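You operate a simulated robot arm through the tools that you are given. There is no shell and no other tool. Be economical: measure what you need, move in short steps, check, and stop when the job is done.

The job below is to be done with a simulated robot arm. You get a single attempt, and the scene is never put back.

## Task
Bring the line up with only the front welder and belt switched on.
Fine: open the red air valve, turn the key on, flip those two switches and push start last. Leave the hoses and other controls as they are.

It is judged by the outcome, as a careful person would: the job done as asked, and still so three seconds after it is handed in. It fails if anything else is knocked over, pushed out of place, dropped, spilled or broken.

## Robot
A 6-joint arm with a two-finger parallel gripper, fixed in place. Base frame: the origin is at the foot of the arm, x ahead of it, y to its left, z up. Units: cm, degrees, N and s.
Its first joint turns from -166.0 to 166.0 degrees. Payload 3.91 kg.
The tool frame sits at the grasp point between the pads (the TCP): z along the fingers, y along the line on which they close. The tips reach 3 cm beyond it. Largest opening 11 cm; finger width 2, thickness 1; the body of the gripper, 4.8 by 11.2 cm, starts 5.5 cm behind the TCP.
Orientation is told as [roll, pitch, yaw] about the base's x, y, z axes, in that order, counted from this pose: with the fingers straight down and closing along the base's y, the tool's x points along the base's -x, its y along +y and its z along -z.

## Interface
- The arm moves only by the tool servo_tool. Its argument "steps" is a list of rows, each an object (a shift or turn left out is 0, a gripper value left out holds the last) with "delta_pos": the shift along the base's x, y, z in cm, a list of three; "rot": the turn, a rotation vector about the base's x, y, z in degrees, a list of three; "hand": the finger opening in cm, from 0 to 11. In form: [{"delta_pos": [dx, dy, dz], "rot": [ax, ay, az], "hand": hand}, ...]. A call has 1 to 10 rows; each row is the pose to reach, as a shift and turn from the pose commanded when the call began. Each row takes 0.2 s and may step no farther than 5 cm and 8.6 degrees from the row before; otherwise, or with a gripper value out of range, the whole call is refused. A pose out of reach is approached as far as the arm can. The call stops where the force on the tool passes 40 N (or 10 N more than at its start, if that is more) or the arm is blocked; 0.2 s more then pass. Each finger travels about 4.5 cm/s and halts on what it meets, pressing with about 34 N; the grip force reading is that of the motor and also rises with nothing between the fingers. The clock runs only during rows and for 0.2 s after the last one: add rows that repeat a pose to give the fingers time. The reply holds the time, the measured pose of the TCP, the force on the tool along the base axes, the opening and the grip force, in the units named above and with some noise, with the torque about the TCP (base axes, N m) and any sound that the robot's microphone picked up.
- Cameras (640 x 400 px; columns grow to the right, rows downward): "scene" is fixed at [4.74, 50.36, 160.67]; the picture's right is [-0.83, -0.55, 0.00], its down [-0.30, 0.45, -0.84] and it looks along [0.46, -0.70, -0.54] (base axes); focal length 338 px, centre (320, 200). "wrist" rides on the gripper at [7.7, 0.7, -11.4] in the tool frame; the picture's right is [-0.09, 1.00, 0.00], its down [-0.80, -0.07, -0.59] and it looks along [-0.59, -0.05, 0.80] (tool axes); focal length 270 px, centre (320, 200). There is no depth. A picture from a camera that has moved, and an enlarged one, comes with that camera's place and axes in the base frame and with its lens. The place of the scene camera against the robot may be out by one fixed shift of up to 1.8 cm in any direction.
- snapshot(camera): a new picture of that camera. No time passes.
- lift_body(by): slides the trunk up (or, below 0, down) by that many cm; the arm rides with it, the base frame stays. It gives what a move gives, with no picture.
- enlarge(camera, box): a new picture of the part [left, top, right, bottom] of that camera's present view, enlarged. No time passes.
- hand_in(): hands the job in; it is judged then, once.

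Work in short steps. Places have to be worked out from the pictures, the camera data and where the tool is seen: move nearer, look again, correct. Check each grasp and each placing, and mend what went wrong. You have 120 turns and 76 pictures in all, those below and enlarged ones among them. Open the gripper and draw the arm clear of the work before you hand the job in, unless the task says otherwise; then end with one line.

The tools are called after "Call:" as name(argument=value, ...) on one line, values as JSON. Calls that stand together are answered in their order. servo_tool: Moves the arm, as the interface text tells. Its arguments: {"type":"object","properties":{"steps":{"type":"array","items":{"type":"object","properties":{"delta_pos":{"type":"array","items":{"type":"number"}},"rot":{"type":"array","items":{"type":"number"}},"hand":{"type":"number"}}}}},"required":["steps"]} The other tools are called the same way: lift_body (by) slides the trunk up or down; snapshot (camera) takes a picture; enlarge (camera, box) takes an enlarged picture of a part of a camera's view; hand_in () hands the job in.

At the start:

```text
time_s: 0.0
eef_pos: [30.79, -31.78, 112.25]
orientation: [0.1, 0.1, 0.0]
force: [-0.4, 0.0, 0.4]
moment: [0.01, 0.0, 0.0]
opening: 11.0
finger_force: 0.1
trunk travel left (down, up): [-55.0, 6.0]
```

scene: 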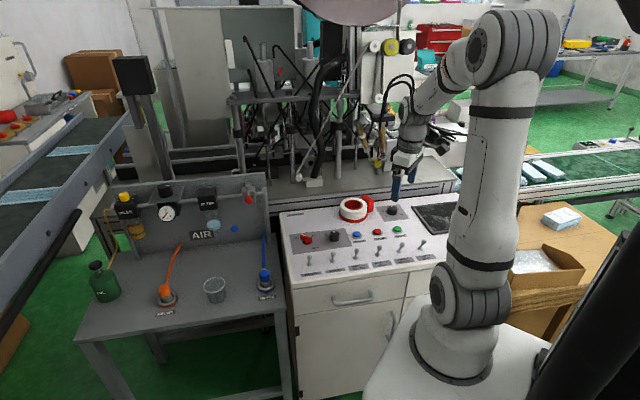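
wrist: 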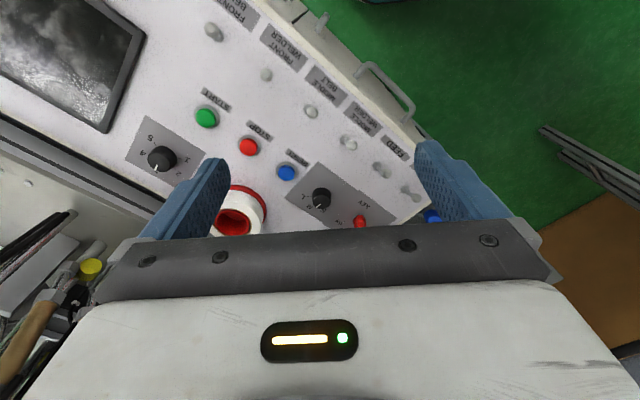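

I start by looking closely at the panel and the air bench.

Call:
enlarge(camera="scene", box=[270, 180, 470, 305])

Call:
enlarge(camera="scene", box=[80, 170, 290, 330])

Call:
enlarge(camera="wrist", box=[80, 0, 480, 250])

```text
3.20 times, centred on (370, 242) of scene
camera zoom: at [4.74, 50.36, 160.67], right [-0.83, -0.55, 0.0], down [-0.3, 0.45, -0.84], along [0.46, -0.7, -0.54], focal length 1082 px, centre (160, 64)
```

zoom: 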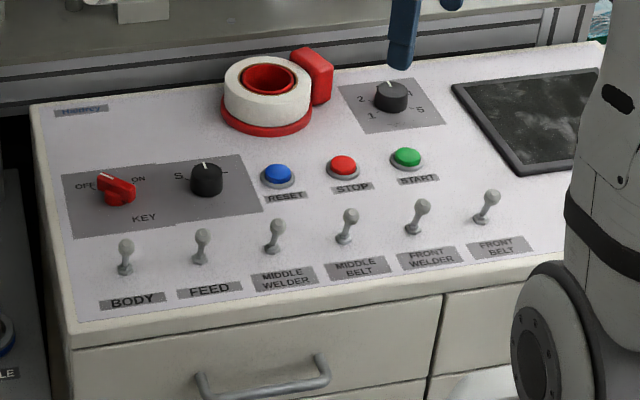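

```text
2.50 times, centred on (185, 250) of scene
camera zoom: at [4.74, 50.36, 160.67], right [-0.83, -0.55, 0.0], down [-0.3, 0.45, -0.84], along [0.46, -0.7, -0.54], focal length 845 px, centre (658, 75)
```

zoom: 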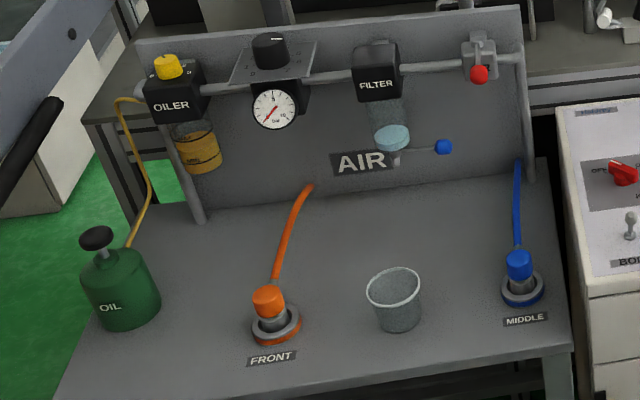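

```text
1.60 times, centred on (280, 125) of wrist
camera zoom: at [23.18, -31.15, 123.48], right [0.09, 1.0, 0.0], down [0.8, -0.07, 0.59], along [0.59, -0.05, -0.8], focal length 432 px, centre (384, 320)
```

zoom: 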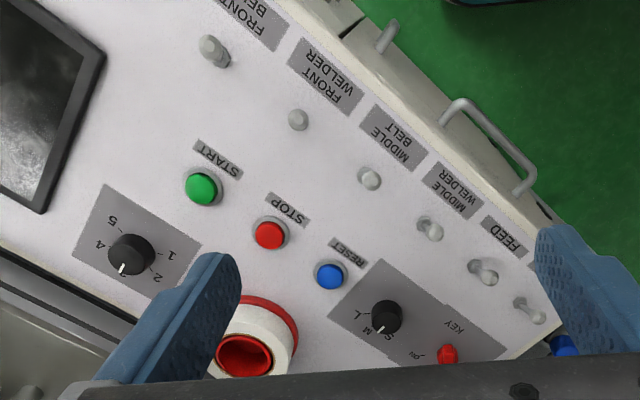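

The START button triangulates to about (36,-50,83), key about (61,-26,82), front belt about (25,-45,84), front welder about (30.5,-40,84). I yaw the tool by −45° to square up with the panel and look closer.

Call:
servo_tool(steps=[{"delta_pos": [1, 0, 0], "rot": [0, 0, -7.5]}, {"delta_pos": [2, 0, 0], "rot": [0, 0, -15]}, {"delta_pos": [3, 0, 0], "rot": [0, 0, -22.5]}, {"delta_pos": [4, 0, 0], "rot": [0, 0, -30]}, {"delta_pos": [5, 0, 0], "rot": [0, 0, -37.5]}, {"delta_pos": [6, 0, 0], "rot": [0, 0, -45], "hand": 0}, {"delta_pos": [6, 0, 0], "rot": [0, 0, -45], "hand": 0}, {"delta_pos": [6, 0, 0], "rot": [0, 0, -45], "hand": 0}])

Call:
snapshot(camera="wrist")

```text
time_s: 1.8
eef_pos: [36.83, -31.71, 112.23]
orientation: [0.0, 0.1, -45.1]
force: [-0.2, 0.2, 0.5]
moment: [0.0, -0.02, 0.0]
opening: 3.95
finger_force: 0.3
trunk travel left (down, up): [-55.0, 6.0]
```

```text
70 pictures are left
camera wrist: at [31.91, -25.85, 123.48], right [0.77, 0.64, 0.0], down [0.52, -0.62, 0.59], along [0.38, -0.46, -0.8], focal length 270 px, centre (320, 200)
```

wrist: 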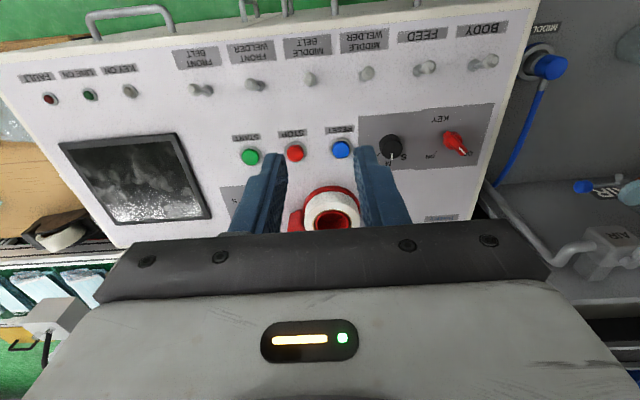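

I enlarge the switch row to see lever positions, and the air bench.

Call:
enlarge(camera="wrist", box=[170, 10, 510, 180])

Call:
enlarge(camera="wrist", box=[10, 50, 210, 175])

Call:
enlarge(camera="scene", box=[190, 160, 310, 235])

```text
1.88 times, centred on (340, 95) of wrist
camera zoom: at [31.91, -25.85, 123.48], right [0.77, 0.64, 0.0], down [0.52, -0.62, 0.59], along [0.38, -0.46, -0.8], focal length 509 px, centre (282, 398)
```

zoom: 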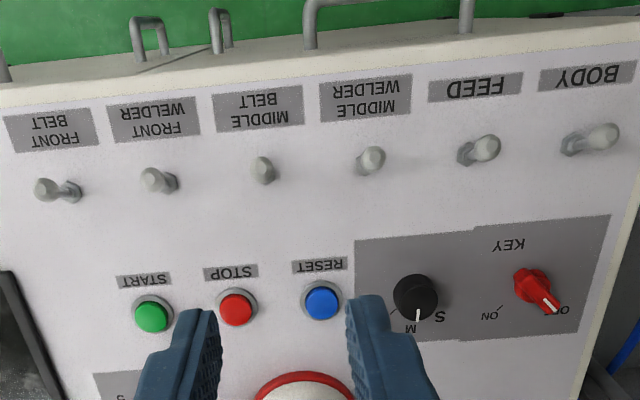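

```text
3.20 times, centred on (110, 112) of wrist
camera zoom: at [31.91, -25.85, 123.48], right [0.77, 0.64, 0.0], down [0.52, -0.62, 0.59], along [0.38, -0.46, -0.8], focal length 865 px, centre (992, 480)
```

zoom: 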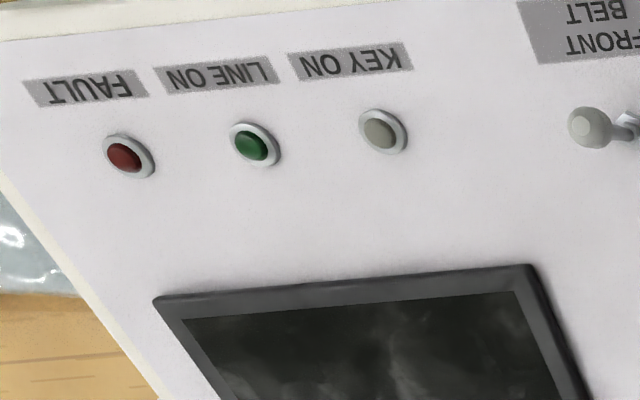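

```text
5.33 times, centred on (250, 198) of scene
camera zoom: at [4.74, 50.36, 160.67], right [-0.83, -0.55, 0.0], down [-0.3, 0.45, -0.84], along [0.46, -0.7, -0.54], focal length 1802 px, centre (693, 213)
```

zoom: 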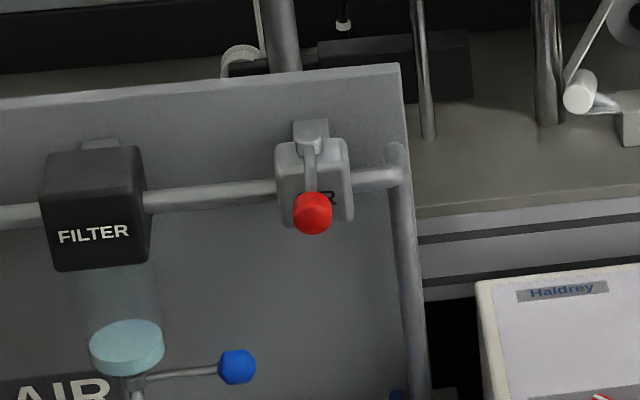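

All six levers lean towards the labels (off), the key points to OFF, lamps unlit. Next I move over the air bench to see the red valve.

Call:
servo_tool(steps=[{"delta_pos": [4, 2.5, 0], "hand": 0}, {"delta_pos": [8, 5, 0]}, {"delta_pos": [12, 7.5, 0]}, {"delta_pos": [16, 10, 0]}, {"delta_pos": [20, 12.5, 0]}, {"delta_pos": [24, 15, 0]}, {"delta_pos": [28, 17.5, 0]}, {"delta_pos": [28, 17.5, 0]}])

Call:
snapshot(camera="wrist")

```text
time_s: 3.6
eef_pos: [64.86, -14.43, 112.42]
orientation: [0.0, 0.0, -45.0]
force: [0.2, -0.4, 0.5]
moment: [0.01, 0.02, -0.01]
opening: 0.01
finger_force: 33.5
trunk travel left (down, up): [-55.0, 6.0]
```

```text
66 pictures are left
camera wrist: at [59.9, -8.44, 123.58], right [0.77, 0.64, 0.0], down [0.52, -0.62, 0.59], along [0.38, -0.46, -0.8], focal length 270 px, centre (320, 200)
```

wrist: 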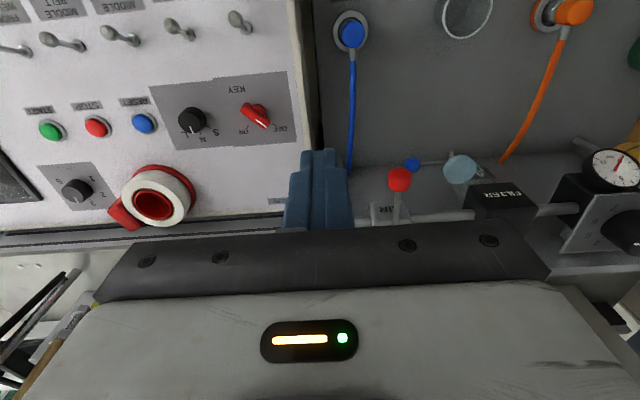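

The red ball triangulates at about (75.4,-14.6,100.5), on a lever that seems to stick out horizontally towards the operator. I back off toward the operator side for a better view of the valve.

Call:
servo_tool(steps=[{"delta_pos": [-2, 4, 0]}, {"delta_pos": [-4, 8, 0]}, {"delta_pos": [-5, 11, -2]}, {"delta_pos": [-5, 13, -4]}, {"delta_pos": [-5, 13, -4]}])

Call:
snapshot(camera="wrist")

Call:
enlarge(camera="scene", box=[215, 170, 275, 220])

```text
time_s: 4.8
eef_pos: [59.84, -1.29, 108.24]
orientation: [0.0, 0.0, -45.0]
force: [-0.6, 0.6, 0.3]
moment: [0.01, 0.03, -0.02]
opening: 0.0
finger_force: 34.0
trunk travel left (down, up): [-55.0, 6.0]
```

```text
65 pictures are left
camera wrist: at [54.9, 4.69, 119.51], right [0.77, 0.64, 0.0], down [0.52, -0.62, 0.59], along [0.38, -0.46, -0.8], focal length 270 px, centre (320, 200)
```

wrist: 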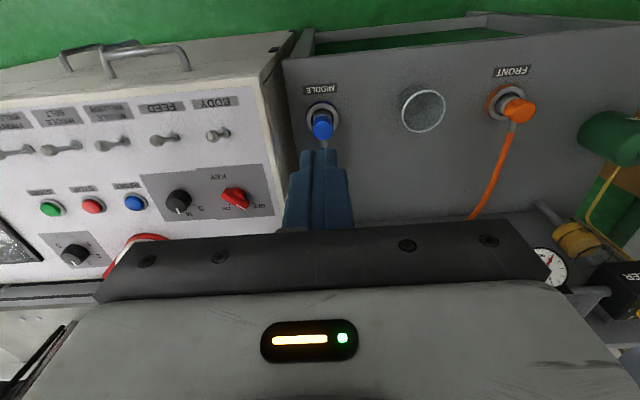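

```text
8.00 times, centred on (245, 195) of scene
camera zoom: at [4.74, 50.36, 160.67], right [-0.83, -0.55, 0.0], down [-0.3, 0.45, -0.84], along [0.46, -0.7, -0.54], focal length 2704 px, centre (920, 240)
```

zoom: 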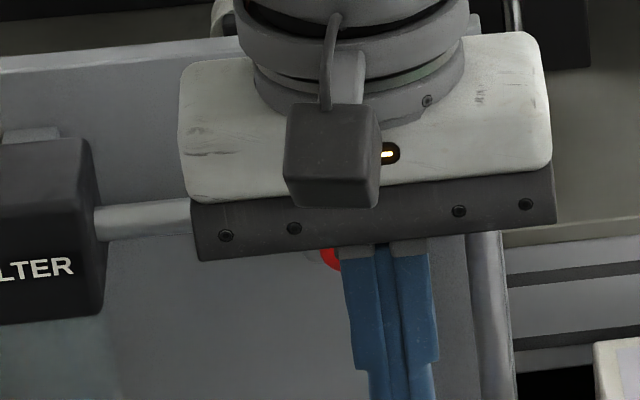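

That hid the valve behind the gripper; image bottom is the far side. I go toward the board, higher, to see it above the fingers.

Call:
servo_tool(steps=[{"delta_pos": [1, -4, 2]}, {"delta_pos": [3, -8, 4]}, {"delta_pos": [4, -12, 6]}, {"delta_pos": [5, -16, 7]}, {"delta_pos": [7, -19, 8]}, {"delta_pos": [8, -22, 8]}, {"delta_pos": [8, -22, 8]}])

Call:
snapshot(camera="wrist")

Call:
enlarge(camera="wrist", box=[340, 60, 500, 240])

```text
time_s: 6.4
eef_pos: [67.76, -23.23, 116.11]
orientation: [0.0, -0.1, -45.0]
force: [-0.5, 0.3, -0.1]
moment: [-0.05, -0.04, 0.04]
opening: 0.0
finger_force: 33.5
trunk travel left (down, up): [-55.0, 6.0]
```

```text
63 pictures are left
camera wrist: at [62.93, -17.32, 127.45], right [0.77, 0.64, 0.0], down [0.52, -0.62, 0.59], along [0.38, -0.46, -0.8], focal length 270 px, centre (320, 200)
```

wrist: 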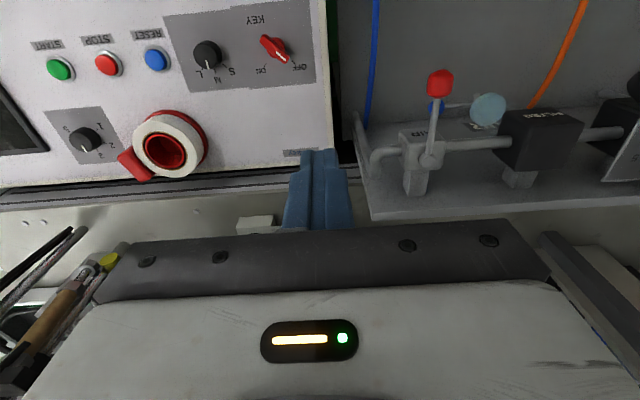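

```text
2.22 times, centred on (420, 150) of wrist
camera zoom: at [62.93, -17.32, 127.45], right [0.77, 0.64, 0.0], down [0.52, -0.62, 0.59], along [0.38, -0.46, -0.8], focal length 601 px, centre (98, 311)
```

zoom: 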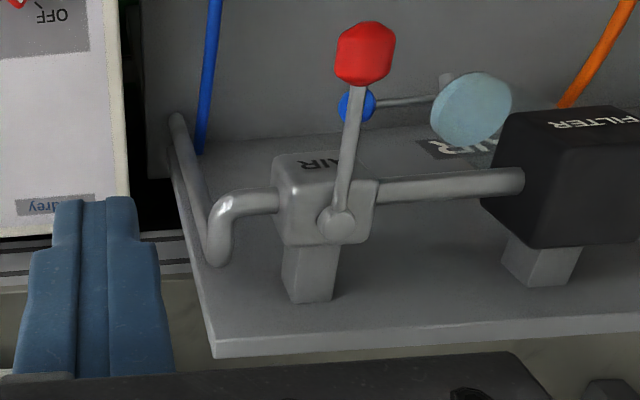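

The lever pivots on a vertical stem atop the valve at about (81,-20.5), ball towards the operator at (75.5,-14.8,100.5), across the pipe = closed. I'll bring the closed fingers to the filter side of the ball, to push it to the right, along the pipe.

Call:
servo_tool(steps=[{"delta_pos": [2, 4, 0]}, {"delta_pos": [5, 7, 0]}, {"delta_pos": [8, 10, 0]}, {"delta_pos": [10.2, 10.9, -2]}, {"delta_pos": [10.2, 10.9, -5]}, {"delta_pos": [10.2, 10.9, -9]}, {"delta_pos": [10.2, 10.9, -9]}])

Call:
snapshot(camera="wrist")

Call:
enlarge(camera="scene", box=[190, 150, 310, 225])

```text
time_s: 8.0
eef_pos: [78.12, -12.57, 107.2]
orientation: [0.0, 0.0, -45.0]
force: [0.3, -1.1, -0.3]
moment: [-0.02, 0.0, -0.04]
opening: 0.0
finger_force: 34.5
trunk travel left (down, up): [-55.0, 6.0]
```

```text
61 pictures are left
camera wrist: at [73.18, -6.51, 118.48], right [0.77, 0.64, 0.0], down [0.52, -0.62, 0.59], along [0.38, -0.46, -0.8], focal length 270 px, centre (320, 200)
```

wrist: 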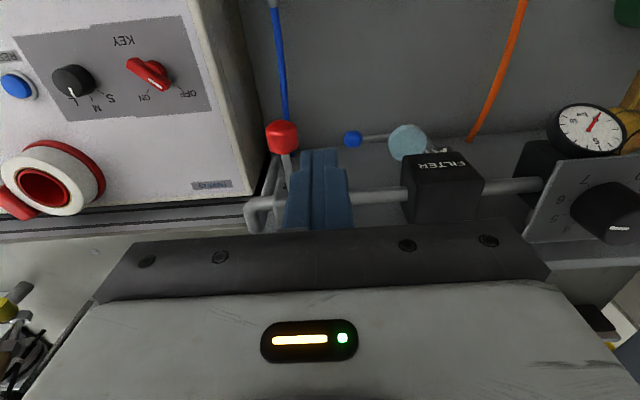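

```text
5.33 times, centred on (250, 188) of scene
camera zoom: at [4.74, 50.36, 160.67], right [-0.83, -0.55, 0.0], down [-0.3, 0.45, -0.84], along [0.46, -0.7, -0.54], focal length 1802 px, centre (693, 267)
```

zoom: 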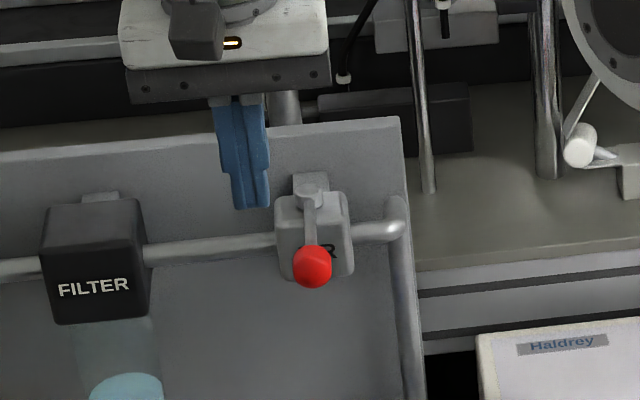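

Tips are left of and above the ball, slightly too near the board. I shift 0.8 cm to the operator, descend to z≈101.7, then start pushing right in small steps.

Call:
servo_tool(steps=[{"delta_pos": [-0.55, 0.58, -2]}, {"delta_pos": [-0.55, 0.58, -4]}, {"delta_pos": [-0.55, 0.58, -5.5]}, {"delta_pos": [-1.2, 0.0, -5.5]}, {"delta_pos": [-1.9, -0.7, -5.5]}, {"delta_pos": [-2.6, -1.4, -5.5]}, {"delta_pos": [-2.6, -1.4, -5.5]}])

Call:
enlarge(camera="scene", box=[190, 150, 310, 225])

```text
time_s: 9.6
eef_pos: [75.43, -13.83, 101.62]
orientation: [0.0, 0.0, -45.0]
force: [0.2, -0.7, 0.5]
moment: [-0.01, 0.0, 0.03]
opening: 0.0
finger_force: 34.1
trunk travel left (down, up): [-55.0, 6.0]
```

```text
5.33 times, centred on (250, 188) of scene
camera zoom: at [4.74, 50.36, 160.67], right [-0.83, -0.55, 0.0], down [-0.3, 0.45, -0.84], along [0.46, -0.7, -0.54], focal length 1802 px, centre (693, 267)
```

zoom: 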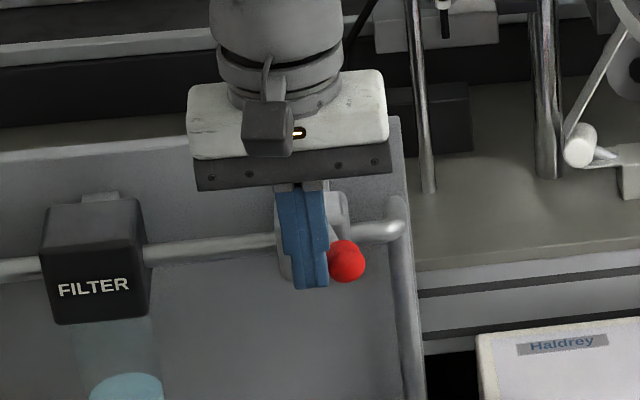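

The ball moved right freely by about 2 cm, so this is the working direction. I follow the arc on to about 75°.

Call:
servo_tool(steps=[{"delta_pos": [-0.7, -0.75, 0]}, {"delta_pos": [-1.27, -1.49, 0]}, {"delta_pos": [-1.75, -2.5, 0]}, {"delta_pos": [-2.16, -3.45, 0]}, {"delta_pos": [-2.4, -4.5, 0]}, {"delta_pos": [-2.55, -5.55, 0]}, {"delta_pos": [-2.5, -6.6, 0]}, {"delta_pos": [-2.35, -7.64, 0]}, {"delta_pos": [-2.35, -7.64, 0]}])

Call:
enlarge(camera="scene", box=[190, 150, 310, 225])

Call:
snapshot(camera="wrist")

```text
time_s: 11.6
eef_pos: [73.17, -21.54, 101.63]
orientation: [0.0, 0.0, -45.1]
force: [0.6, -0.3, -0.5]
moment: [-0.01, 0.02, 0.01]
opening: 0.01
finger_force: 34.0
trunk travel left (down, up): [-55.0, 6.0]
```

```text
5.33 times, centred on (250, 188) of scene
camera zoom: at [4.74, 50.36, 160.67], right [-0.83, -0.55, 0.0], down [-0.3, 0.45, -0.84], along [0.46, -0.7, -0.54], focal length 1802 px, centre (693, 267)
```

zoom: 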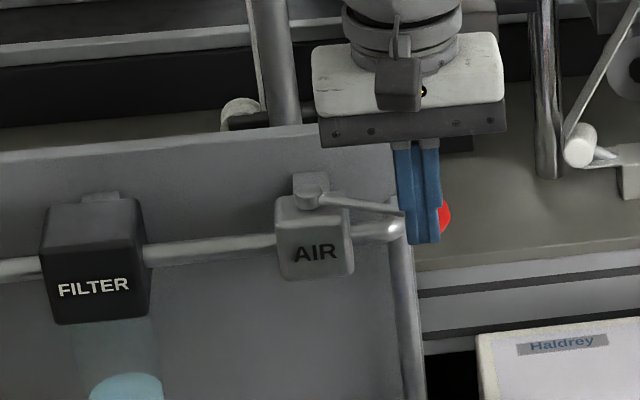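

```text
57 pictures are left
camera wrist: at [68.19, -15.58, 112.97], right [0.77, 0.64, 0.0], down [0.52, -0.62, 0.59], along [0.38, -0.46, -0.8], focal length 270 px, centre (320, 200)
```

wrist: 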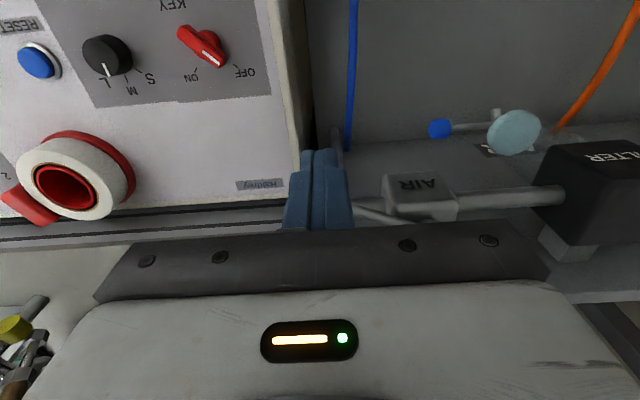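

The lever is at roughly 60–65° now. I keep pushing toward the board in small steps until it meets its stop.

Call:
servo_tool(steps=[{"delta_pos": [0.3, -0.9, 0]}, {"delta_pos": [0.8, -1.6, 0]}, {"delta_pos": [1.3, -2.2, 0]}, {"delta_pos": [1.8, -2.7, 0]}, {"delta_pos": [2.1, -3.0, 0]}, {"delta_pos": [2.4, -3.3, 0]}, {"delta_pos": [2.4, -3.3, 0]}])

Call:
enlarge(camera="scene", box=[190, 150, 310, 225])

```text
time_s: 13.2
eef_pos: [75.42, -24.8, 101.77]
orientation: [0.0, 0.0, -44.9]
force: [-2.6, 1.7, -0.6]
moment: [0.04, 0.07, -0.05]
opening: 0.0
finger_force: 34.0
trunk travel left (down, up): [-55.0, 6.0]
```

```text
5.33 times, centred on (250, 188) of scene
camera zoom: at [4.74, 50.36, 160.67], right [-0.83, -0.55, 0.0], down [-0.3, 0.45, -0.84], along [0.46, -0.7, -0.54], focal length 1802 px, centre (693, 267)
```

zoom: 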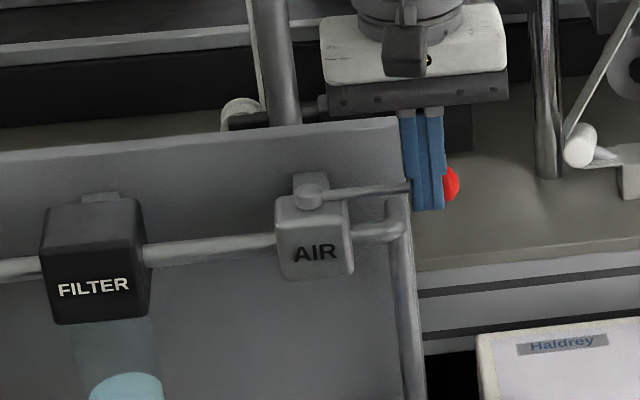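

The lever is now parallel to the pipe, with a little contact force. I push a few mm more to confirm the stop.

Call:
servo_tool(steps=[{"delta_pos": [0.2, -0.2, 0]}, {"delta_pos": [0.4, -0.4, 0]}, {"delta_pos": [0.5, -0.5, 0]}])

Call:
enlarge(camera="scene", box=[190, 150, 310, 225])

```text
time_s: 14.0
eef_pos: [75.71, -24.87, 101.85]
orientation: [-0.1, 0.3, -45.1]
force: [-28.5, 24.4, -5.4]
moment: [0.7, 0.76, -0.31]
opening: 0.0
finger_force: 33.4
trunk travel left (down, up): [-55.0, 6.0]
```

```text
5.33 times, centred on (250, 188) of scene
camera zoom: at [4.74, 50.36, 160.67], right [-0.83, -0.55, 0.0], down [-0.3, 0.45, -0.84], along [0.46, -0.7, -0.54], focal length 1802 px, centre (693, 267)
```

zoom: 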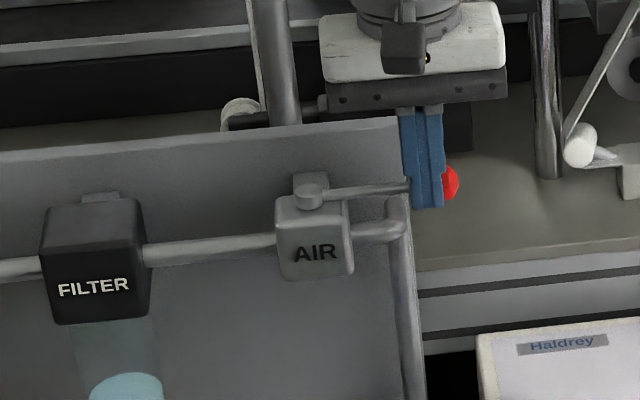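

The force rose to about 37 N with no further motion: the valve is fully open at its stop. I back off, rise, then go above the key, turning yaw to 0 as the key bar lies along base x (OFF) and must turn about 90° clockwise.

Call:
servo_tool(steps=[{"delta_pos": [-2, 2, 0]}, {"delta_pos": [-4, 3.5, 2]}, {"delta_pos": [-6, 4, 5], "rot": [0, 0, 7.5]}, {"delta_pos": [-8, 3, 5], "rot": [0, 0, 15]}, {"delta_pos": [-10, 2, 4], "rot": [0, 0, 22.5]}, {"delta_pos": [-12, 1, 1], "rot": [0, 0, 30], "hand": 4.5}, {"delta_pos": [-14, 0, -1], "rot": [0, 0, 37.5]}, {"delta_pos": [-15, -0.8, -3], "rot": [0, 0, 45]}, {"delta_pos": [-15, -0.8, -3], "rot": [0, 0, 45]}])

Call:
snapshot(camera="wrist")

Call:
enlarge(camera="scene", box=[230, 160, 390, 280])

```text
time_s: 16.0
eef_pos: [61.03, -26.16, 98.75]
orientation: [0.0, 0.1, 0.1]
force: [0.0, -0.1, 0.0]
moment: [0.0, 0.02, -0.02]
opening: 4.5
finger_force: 0.1
trunk travel left (down, up): [-55.0, 6.0]
```

```text
54 pictures are left
camera wrist: at [53.33, -25.44, 109.93], right [0.09, 1.0, 0.0], down [0.8, -0.07, 0.59], along [0.59, -0.05, -0.8], focal length 270 px, centre (320, 200)
```

wrist: 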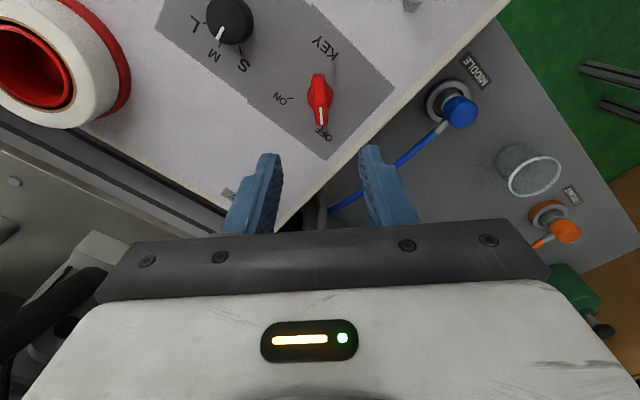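

```text
3.33 times, centred on (310, 220) of scene
camera zoom: at [4.74, 50.36, 160.67], right [-0.83, -0.55, 0.0], down [-0.3, 0.45, -0.84], along [0.46, -0.7, -0.54], focal length 1126 px, centre (353, 133)
```

zoom: 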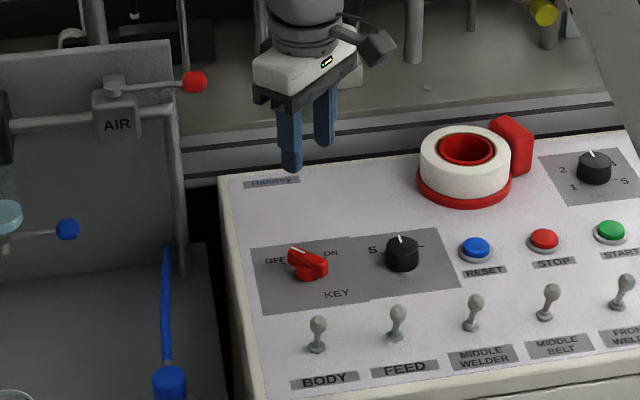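

Valve stays open. The key is centred at about (60.8,-26.05); I descend straight over it to z=88 with fingers straddling the bar and look.

Call:
servo_tool(steps=[{"delta_pos": [-0.2, 0, -4]}, {"delta_pos": [-0.2, 0, -8]}, {"delta_pos": [-0.2, 0, -11]}, {"delta_pos": [-0.2, 0, -11]}])

Call:
snapshot(camera="wrist")

Call:
enlarge(camera="scene", box=[270, 190, 350, 260])

```text
time_s: 17.0
eef_pos: [60.81, -26.09, 87.63]
orientation: [0.0, 0.0, -0.1]
force: [0.0, -0.8, -0.4]
moment: [-0.02, -0.02, 0.04]
opening: 4.48
finger_force: 0.0
trunk travel left (down, up): [-55.0, 6.0]
```

```text
52 pictures are left
camera wrist: at [53.08, -25.35, 98.94], right [0.09, 1.0, 0.0], down [0.8, -0.07, 0.59], along [0.59, -0.05, -0.8], focal length 270 px, centre (320, 200)
```

wrist: 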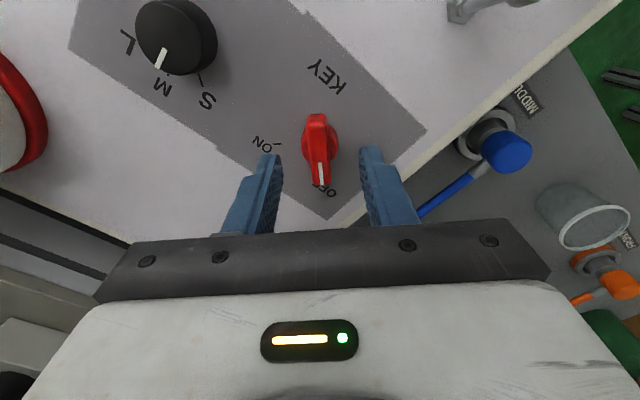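

```text
5.71 times, centred on (310, 225) of scene
camera zoom: at [4.74, 50.36, 160.67], right [-0.83, -0.55, 0.0], down [-0.3, 0.45, -0.84], along [0.46, -0.7, -0.54], focal length 1931 px, centre (377, 57)
```

zoom: 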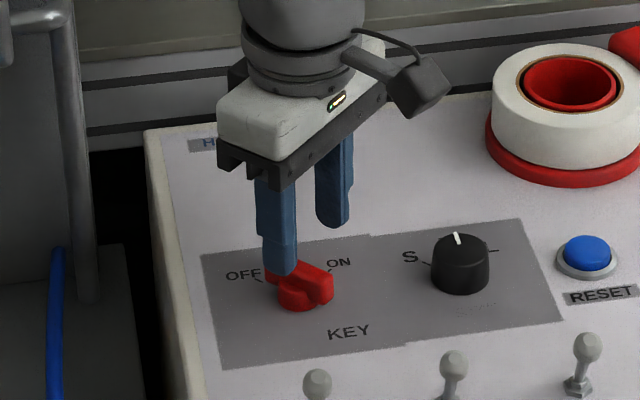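

The fingers straddle the bar; key axis about (61.2,-25.95). I descend to z≈84.3 and look before closing.

Call:
servo_tool(steps=[{"delta_pos": [0.35, 0.12, -1.5]}, {"delta_pos": [0.35, 0.12, -2.5]}, {"delta_pos": [0.35, 0.12, -3.3]}, {"delta_pos": [0.35, 0.12, -3.3]}])

Call:
snapshot(camera="wrist")

Call:
enlarge(camera="scene", box=[270, 190, 350, 260])

```text
time_s: 18.0
eef_pos: [61.19, -25.94, 84.39]
orientation: [0.0, 0.0, 0.0]
force: [0.5, -0.4, 0.0]
moment: [0.0, 0.04, -0.02]
opening: 4.52
finger_force: 0.1
trunk travel left (down, up): [-55.0, 6.0]
```

```text
50 pictures are left
camera wrist: at [53.48, -25.25, 95.64], right [0.09, 1.0, 0.0], down [0.8, -0.07, 0.59], along [0.59, -0.05, -0.8], focal length 270 px, centre (320, 200)
```

wrist: 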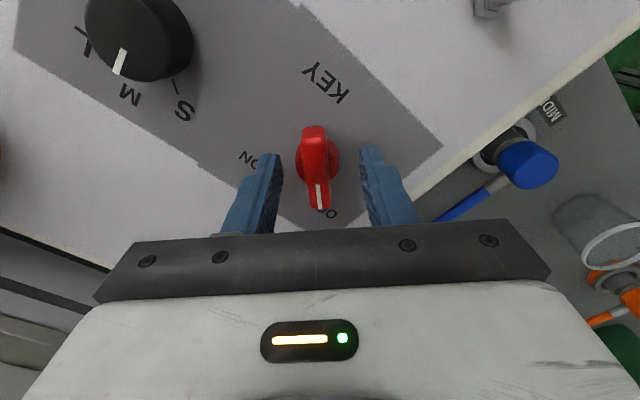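

```text
5.71 times, centred on (310, 225) of scene
camera zoom: at [4.74, 50.36, 160.67], right [-0.83, -0.55, 0.0], down [-0.3, 0.45, -0.84], along [0.46, -0.7, -0.54], focal length 1931 px, centre (377, 57)
```

zoom: 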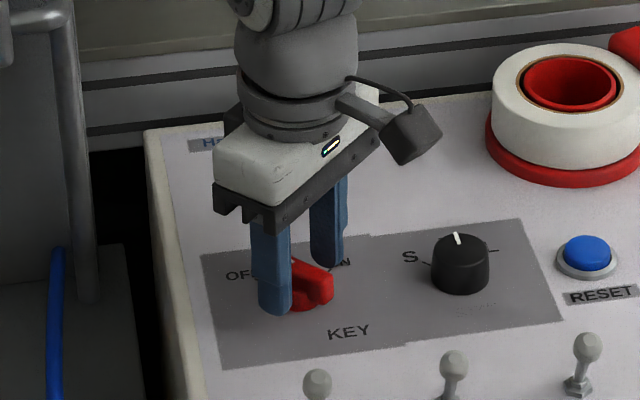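

Aligned. I close on the bar.

Call:
servo_tool(steps=[{"hand": 3}, {"hand": 2}, {"hand": 1}, {"hand": 0}, {"hand": 0}])

Call:
snapshot(camera="wrist")

```text
time_s: 19.2
eef_pos: [61.12, -26.19, 84.43]
orientation: [0.0, 0.0, -0.1]
force: [-1.6, -20.0, -1.2]
moment: [-0.69, -0.01, -0.13]
opening: 2.57
finger_force: 45.4
trunk travel left (down, up): [-55.0, 6.0]
```

```text
48 pictures are left
camera wrist: at [53.47, -25.46, 95.64], right [0.09, 1.0, 0.0], down [0.8, -0.07, 0.6], along [0.59, -0.05, -0.8], focal length 270 px, centre (320, 200)
```

wrist: 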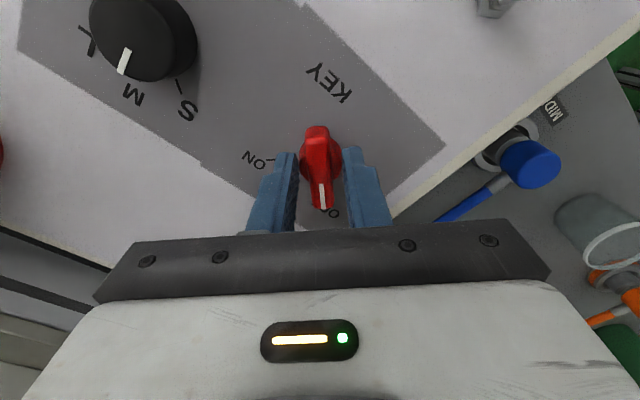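

The opening 2.57 suggests I'm on the round base, and off-centre by some mm. I open, shift y −0.3, rise 0.8 cm and re-close on the bar.

Call:
servo_tool(steps=[{"delta_pos": [0, 0, 0], "hand": 4}, {"delta_pos": [0, -0.35, 0.4]}, {"delta_pos": [0, -0.35, 0.8]}, {"delta_pos": [0, -0.35, 0.8], "hand": 2.4}, {"delta_pos": [0, -0.35, 0.8], "hand": 1.4}, {"delta_pos": [0, -0.35, 0.8], "hand": 0}, {"delta_pos": [0, -0.35, 0.8], "hand": 0}, {"delta_pos": [0, -0.35, 0.8], "hand": 0}])

Call:
snapshot(camera="wrist")

```text
time_s: 21.0
eef_pos: [61.08, -26.07, 85.24]
orientation: [0.1, 0.1, 0.0]
force: [1.0, 11.4, 0.9]
moment: [0.42, 0.15, 0.03]
opening: 1.41
finger_force: 45.0
trunk travel left (down, up): [-55.0, 6.0]
```

```text
47 pictures are left
camera wrist: at [53.45, -25.46, 96.48], right [0.09, 1.0, 0.0], down [0.8, -0.07, 0.59], along [0.59, -0.05, -0.8], focal length 270 px, centre (320, 200)
```

wrist: 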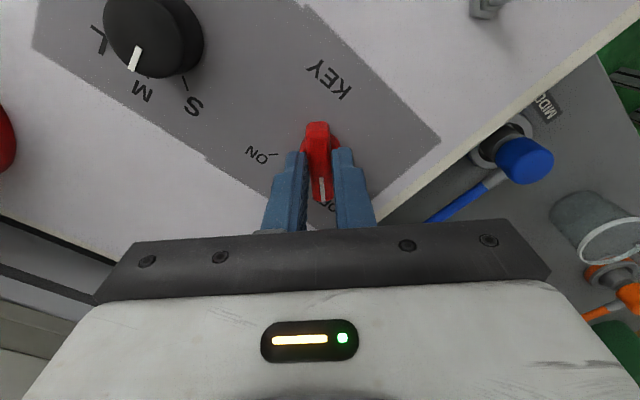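

Now gripping the bar (1.41 cm). I recentre 0.25 cm in y and start turning clockwise.

Call:
servo_tool(steps=[{"delta_pos": [0, 0.25, 0]}, {"delta_pos": [0, 0.25, 0], "rot": [0, 0, -8]}, {"delta_pos": [0, 0.25, 0], "rot": [0, 0, -16]}, {"delta_pos": [0, 0.25, 0], "rot": [0, 0, -24]}])

Call:
snapshot(camera="wrist")

```text
time_s: 22.0
eef_pos: [61.11, -25.87, 85.25]
orientation: [0.0, 0.0, -24.1]
force: [-0.4, 2.9, 2.8]
moment: [0.54, 1.09, 0.04]
opening: 1.4
finger_force: 44.9
trunk travel left (down, up): [-55.0, 6.0]
```

```text
46 pictures are left
camera wrist: at [54.43, -22.21, 96.48], right [0.49, 0.87, 0.0], down [0.7, -0.39, 0.59], along [0.52, -0.29, -0.8], focal length 270 px, centre (320, 200)
```

wrist: 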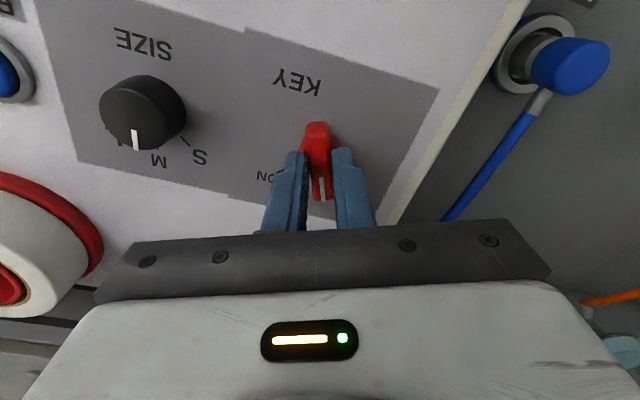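

The key turns with the tool at low force. I continue to about −80°.

Call:
servo_tool(steps=[{"rot": [0, 0, -8]}, {"rot": [0, 0, -16]}, {"rot": [0, 0, -24]}, {"rot": [0, 0, -32]}, {"rot": [0, 0, -40]}, {"rot": [0, 0, -48]}, {"rot": [0, 0, -54]}])

Call:
snapshot(camera="wrist")

```text
time_s: 23.6
eef_pos: [61.48, -25.8, 85.17]
orientation: [-0.1, -0.1, -78.1]
force: [22.3, 29.5, 1.5]
moment: [1.72, -0.4, 0.09]
opening: 1.39
finger_force: 45.1
trunk travel left (down, up): [-55.0, 6.0]
```

```text
45 pictures are left
camera wrist: at [60.53, -18.05, 96.45], right [0.99, 0.12, 0.0], down [0.1, -0.8, 0.6], along [0.07, -0.59, -0.8], focal length 270 px, centre (320, 200)
```

wrist: 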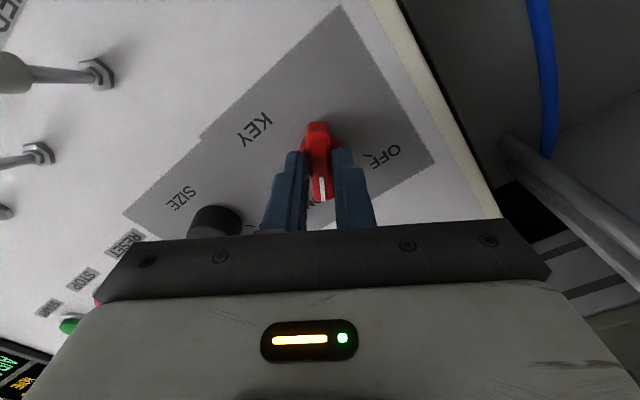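

The display has lit up. The tool is loaded sideways, so I shift the command +0.4,+0.4 to relieve it and check the panel.

Call:
servo_tool(steps=[{"delta_pos": [0.2, 0.2, 0]}, {"delta_pos": [0.4, 0.4, 0]}])

Call:
enlarge(camera="scene", box=[270, 180, 470, 305])

Call:
enlarge(camera="wrist", box=[240, 100, 440, 225])

```text
time_s: 24.2
eef_pos: [61.51, -25.7, 85.25]
orientation: [-0.2, -0.1, -77.9]
force: [-0.1, 2.2, 1.5]
moment: [-1.3, -0.28, -0.02]
opening: 1.41
finger_force: 44.4
trunk travel left (down, up): [-55.0, 6.0]
```

```text
3.20 times, centred on (370, 242) of scene
camera zoom: at [4.74, 50.36, 160.67], right [-0.83, -0.55, 0.0], down [-0.3, 0.45, -0.84], along [0.46, -0.7, -0.54], focal length 1082 px, centre (160, 64)
```

zoom: 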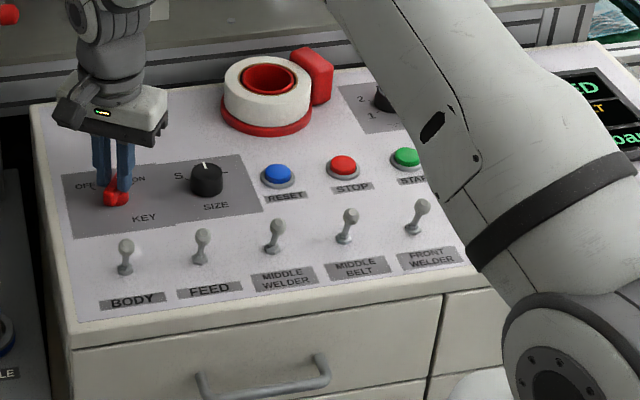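

```text
3.20 times, centred on (340, 162) of wrist
camera zoom: at [60.55, -18.06, 96.46], right [0.99, 0.12, 0.0], down [0.1, -0.8, 0.6], along [0.07, -0.59, -0.8], focal length 865 px, centre (256, 320)
```

zoom: 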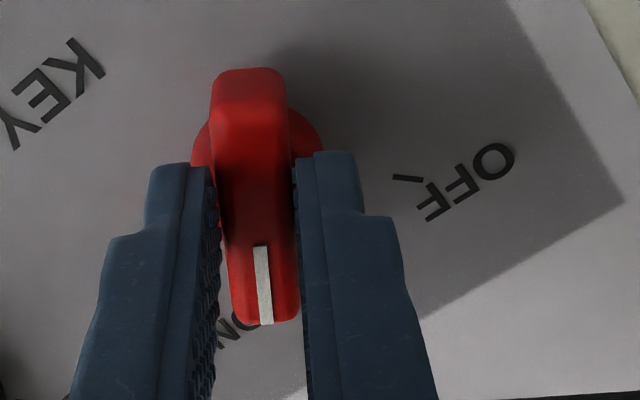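

Force is relieved; the pointer is nearly at the ON mark. I turn a few degrees further until it resists.

Call:
servo_tool(steps=[{"rot": [0, 0, -4]}, {"rot": [0, 0, -8]}, {"rot": [0, 0, -11]}, {"rot": [0, 0, -11]}])

Call:
snapshot(camera="wrist")

```text
time_s: 25.2
eef_pos: [61.47, -25.75, 85.13]
orientation: [0.0, 0.0, -89.1]
force: [-4.1, -10.6, 2.7]
moment: [-1.62, 0.11, -0.03]
opening: 1.4
finger_force: 44.9
trunk travel left (down, up): [-55.0, 6.0]
```

```text
42 pictures are left
camera wrist: at [62.09, -18.04, 96.48], right [1.0, -0.07, 0.0], down [-0.06, -0.8, 0.59], along [-0.04, -0.59, -0.8], focal length 270 px, centre (320, 200)
```

wrist: 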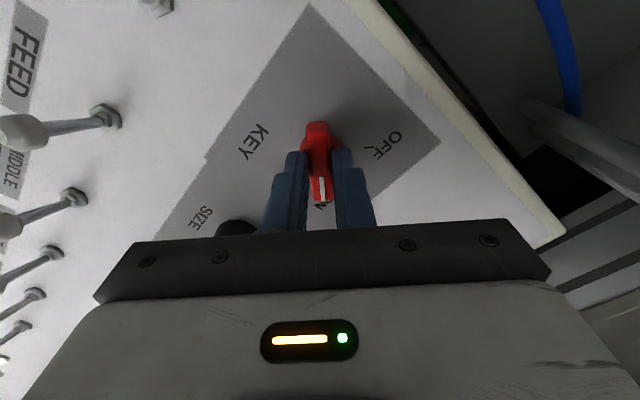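

The pointer is on the ON mark. I release, rise, and look.

Call:
servo_tool(steps=[{"hand": 2}, {"hand": 3.5}, {"hand": 3.5}, {"delta_pos": [0, 0, 3]}, {"delta_pos": [-1, 0, 8], "rot": [0, 0, 8]}, {"delta_pos": [-3, -1, 12], "rot": [0, 0, 16]}, {"delta_pos": [-6, -3, 14], "rot": [0, 0, 24]}, {"delta_pos": [-9, -6, 15], "rot": [0, 0, 32]}, {"delta_pos": [-12, -9, 15], "rot": [0, 0, 40], "hand": 0}, {"delta_pos": [-12, -9, 15], "rot": [0, 0, 44]}])

Call:
snapshot(camera="wrist")

Call:
snapshot(camera="scene")

```text
refused: row 5 steps farther than a row can; nothing moved
```

```text
41 pictures are left
camera wrist: at [62.09, -18.04, 96.48], right [1.0, -0.07, 0.0], down [-0.06, -0.8, 0.59], along [-0.04, -0.59, -0.8], focal length 270 px, centre (320, 200)
```

wrist: 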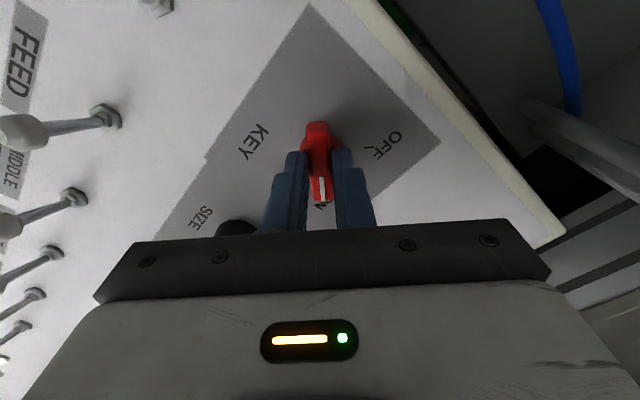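

```text
40 pictures are left
```

scene: 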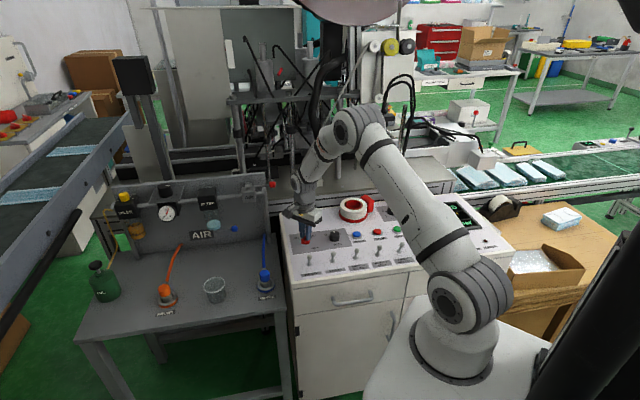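

That call was refused for too large a step. I redo it with smaller rows.

Call:
servo_tool(steps=[{"hand": 2}, {"hand": 3.5}, {"hand": 3.5}, {"delta_pos": [0, 0, 3]}, {"delta_pos": [0, 0, 7], "rot": [0, 0, 8]}, {"delta_pos": [-2, -1, 11], "rot": [0, 0, 16]}, {"delta_pos": [-4, -3, 14], "rot": [0, 0, 24]}, {"delta_pos": [-7, -5, 15], "rot": [0, 0, 32]}, {"delta_pos": [-10, -8, 15], "rot": [0, 0, 40], "hand": 0}, {"delta_pos": [-12, -10, 15], "rot": [0, 0, 44]}])

Call:
snapshot(camera="wrist")

Call:
enlarge(camera="scene", box=[270, 180, 510, 330])

```text
time_s: 27.4
eef_pos: [49.49, -35.54, 100.28]
orientation: [0.0, 0.0, -45.0]
force: [-0.5, -1.3, 0.8]
moment: [0.0, 0.01, -0.02]
opening: 0.01
finger_force: 17.2
trunk travel left (down, up): [-55.0, 6.0]
```

```text
39 pictures are left
camera wrist: at [44.53, -29.75, 111.55], right [0.77, 0.64, 0.0], down [0.52, -0.62, 0.59], along [0.38, -0.46, -0.8], focal length 270 px, centre (320, 200)
```

wrist: 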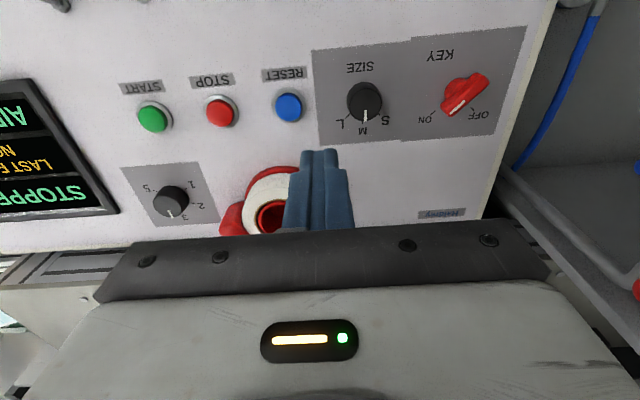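

```text
2.67 times, centred on (390, 255) of scene
camera zoom: at [4.74, 50.36, 160.67], right [-0.83, -0.55, 0.0], down [-0.3, 0.45, -0.84], along [0.46, -0.7, -0.54], focal length 901 px, centre (133, 53)
```

zoom: 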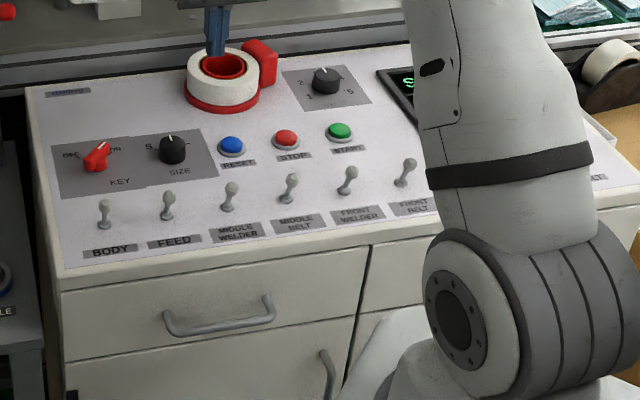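

Key is ON and the display shows STOPPED. Now I go over the front switches for a close view of their levers.

Call:
servo_tool(steps=[{"delta_pos": [-3, -3, 0]}, {"delta_pos": [-6, -5, 0]}, {"delta_pos": [-9, -7, 0]}, {"delta_pos": [-12, -9, 0]}, {"delta_pos": [-14, -10.5, -2]}, {"delta_pos": [-14, -10.5, -2]}])

Call:
snapshot(camera="wrist")

```text
time_s: 28.8
eef_pos: [35.55, -46.32, 98.27]
orientation: [0.0, 0.0, -45.0]
force: [0.9, 0.8, -0.5]
moment: [-0.01, -0.02, 0.0]
opening: 0.02
finger_force: 34.4
trunk travel left (down, up): [-55.0, 6.0]
```

```text
37 pictures are left
camera wrist: at [30.64, -40.25, 109.45], right [0.77, 0.64, 0.0], down [0.52, -0.62, 0.59], along [0.38, -0.46, -0.8], focal length 270 px, centre (320, 200)
```

wrist: 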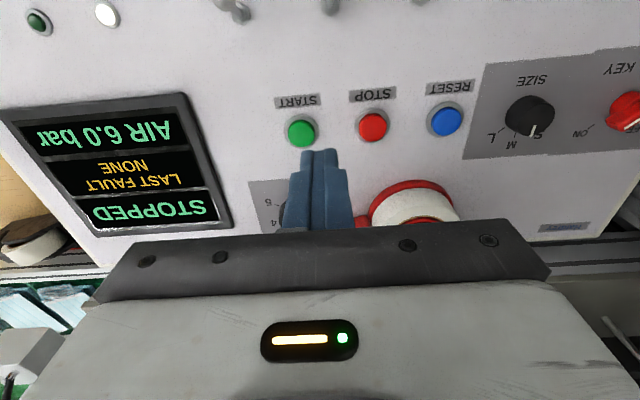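

Display: AIR 6.0 bar, no fault, STOPPED. START confirms at (36,-50). I shift toward the operator to see the levers.

Call:
servo_tool(steps=[{"delta_pos": [-3, 3, 0]}, {"delta_pos": [-6, 6, 0]}, {"delta_pos": [-8, 8, 0]}, {"delta_pos": [-8, 8, 0]}])

Call:
snapshot(camera="wrist")

```text
time_s: 29.8
eef_pos: [27.54, -38.05, 98.31]
orientation: [-0.1, -0.1, -45.0]
force: [-0.1, -0.1, -0.6]
moment: [0.01, 0.02, -0.02]
opening: 0.02
finger_force: 34.2
trunk travel left (down, up): [-55.0, 6.0]
```

```text
36 pictures are left
camera wrist: at [22.56, -32.13, 109.53], right [0.77, 0.64, 0.0], down [0.52, -0.62, 0.59], along [0.38, -0.46, -0.8], focal length 270 px, centre (320, 200)
```

wrist: 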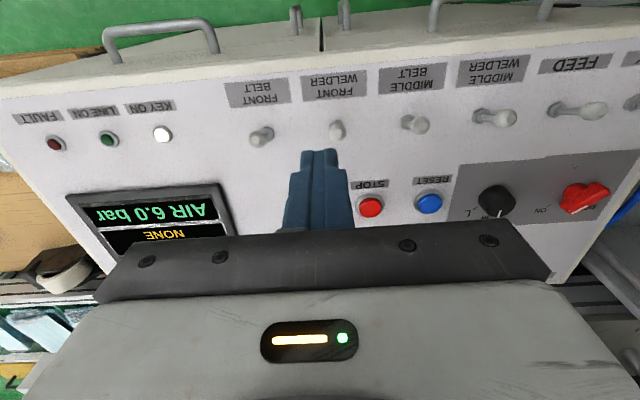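

The welder lever's ball is at about (30.5,-39.3,84), base near (32.5,-41.2): it leans toward the operator. I lower the closed fingers on the operator side of it.

Call:
servo_tool(steps=[{"delta_pos": [0.5, 0.6, -4]}, {"delta_pos": [0.8, 0.9, -8]}, {"delta_pos": [0.8, 0.9, -12]}, {"delta_pos": [0.8, 0.9, -12]}])

Call:
snapshot(camera="wrist")

Call:
enlarge(camera="scene", box=[360, 210, 460, 280])

```text
time_s: 30.8
eef_pos: [28.49, -37.14, 86.1]
orientation: [0.0, 0.1, -45.0]
force: [0.2, 0.6, -0.2]
moment: [0.0, 0.02, -0.02]
opening: 0.03
finger_force: 33.7
trunk travel left (down, up): [-55.0, 6.0]
```

```text
35 pictures are left
camera wrist: at [23.42, -31.27, 97.43], right [0.77, 0.64, 0.0], down [0.52, -0.62, 0.59], along [0.38, -0.46, -0.8], focal length 270 px, centre (320, 200)
```

wrist: 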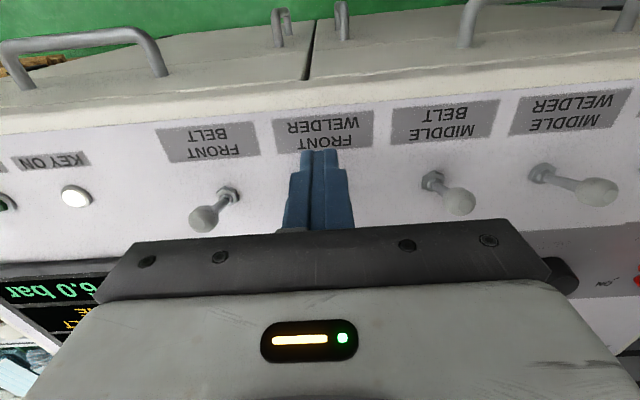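

```text
5.71 times, centred on (410, 245) of scene
camera zoom: at [4.74, 50.36, 160.67], right [-0.83, -0.55, 0.0], down [-0.3, 0.45, -0.84], along [0.46, -0.7, -0.54], focal length 1931 px, centre (-194, -57)
```

zoom: 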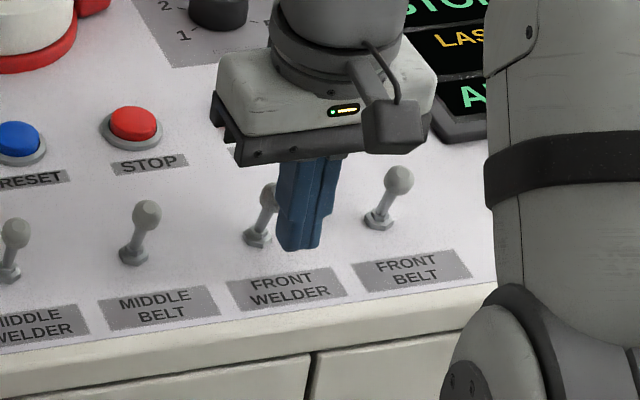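

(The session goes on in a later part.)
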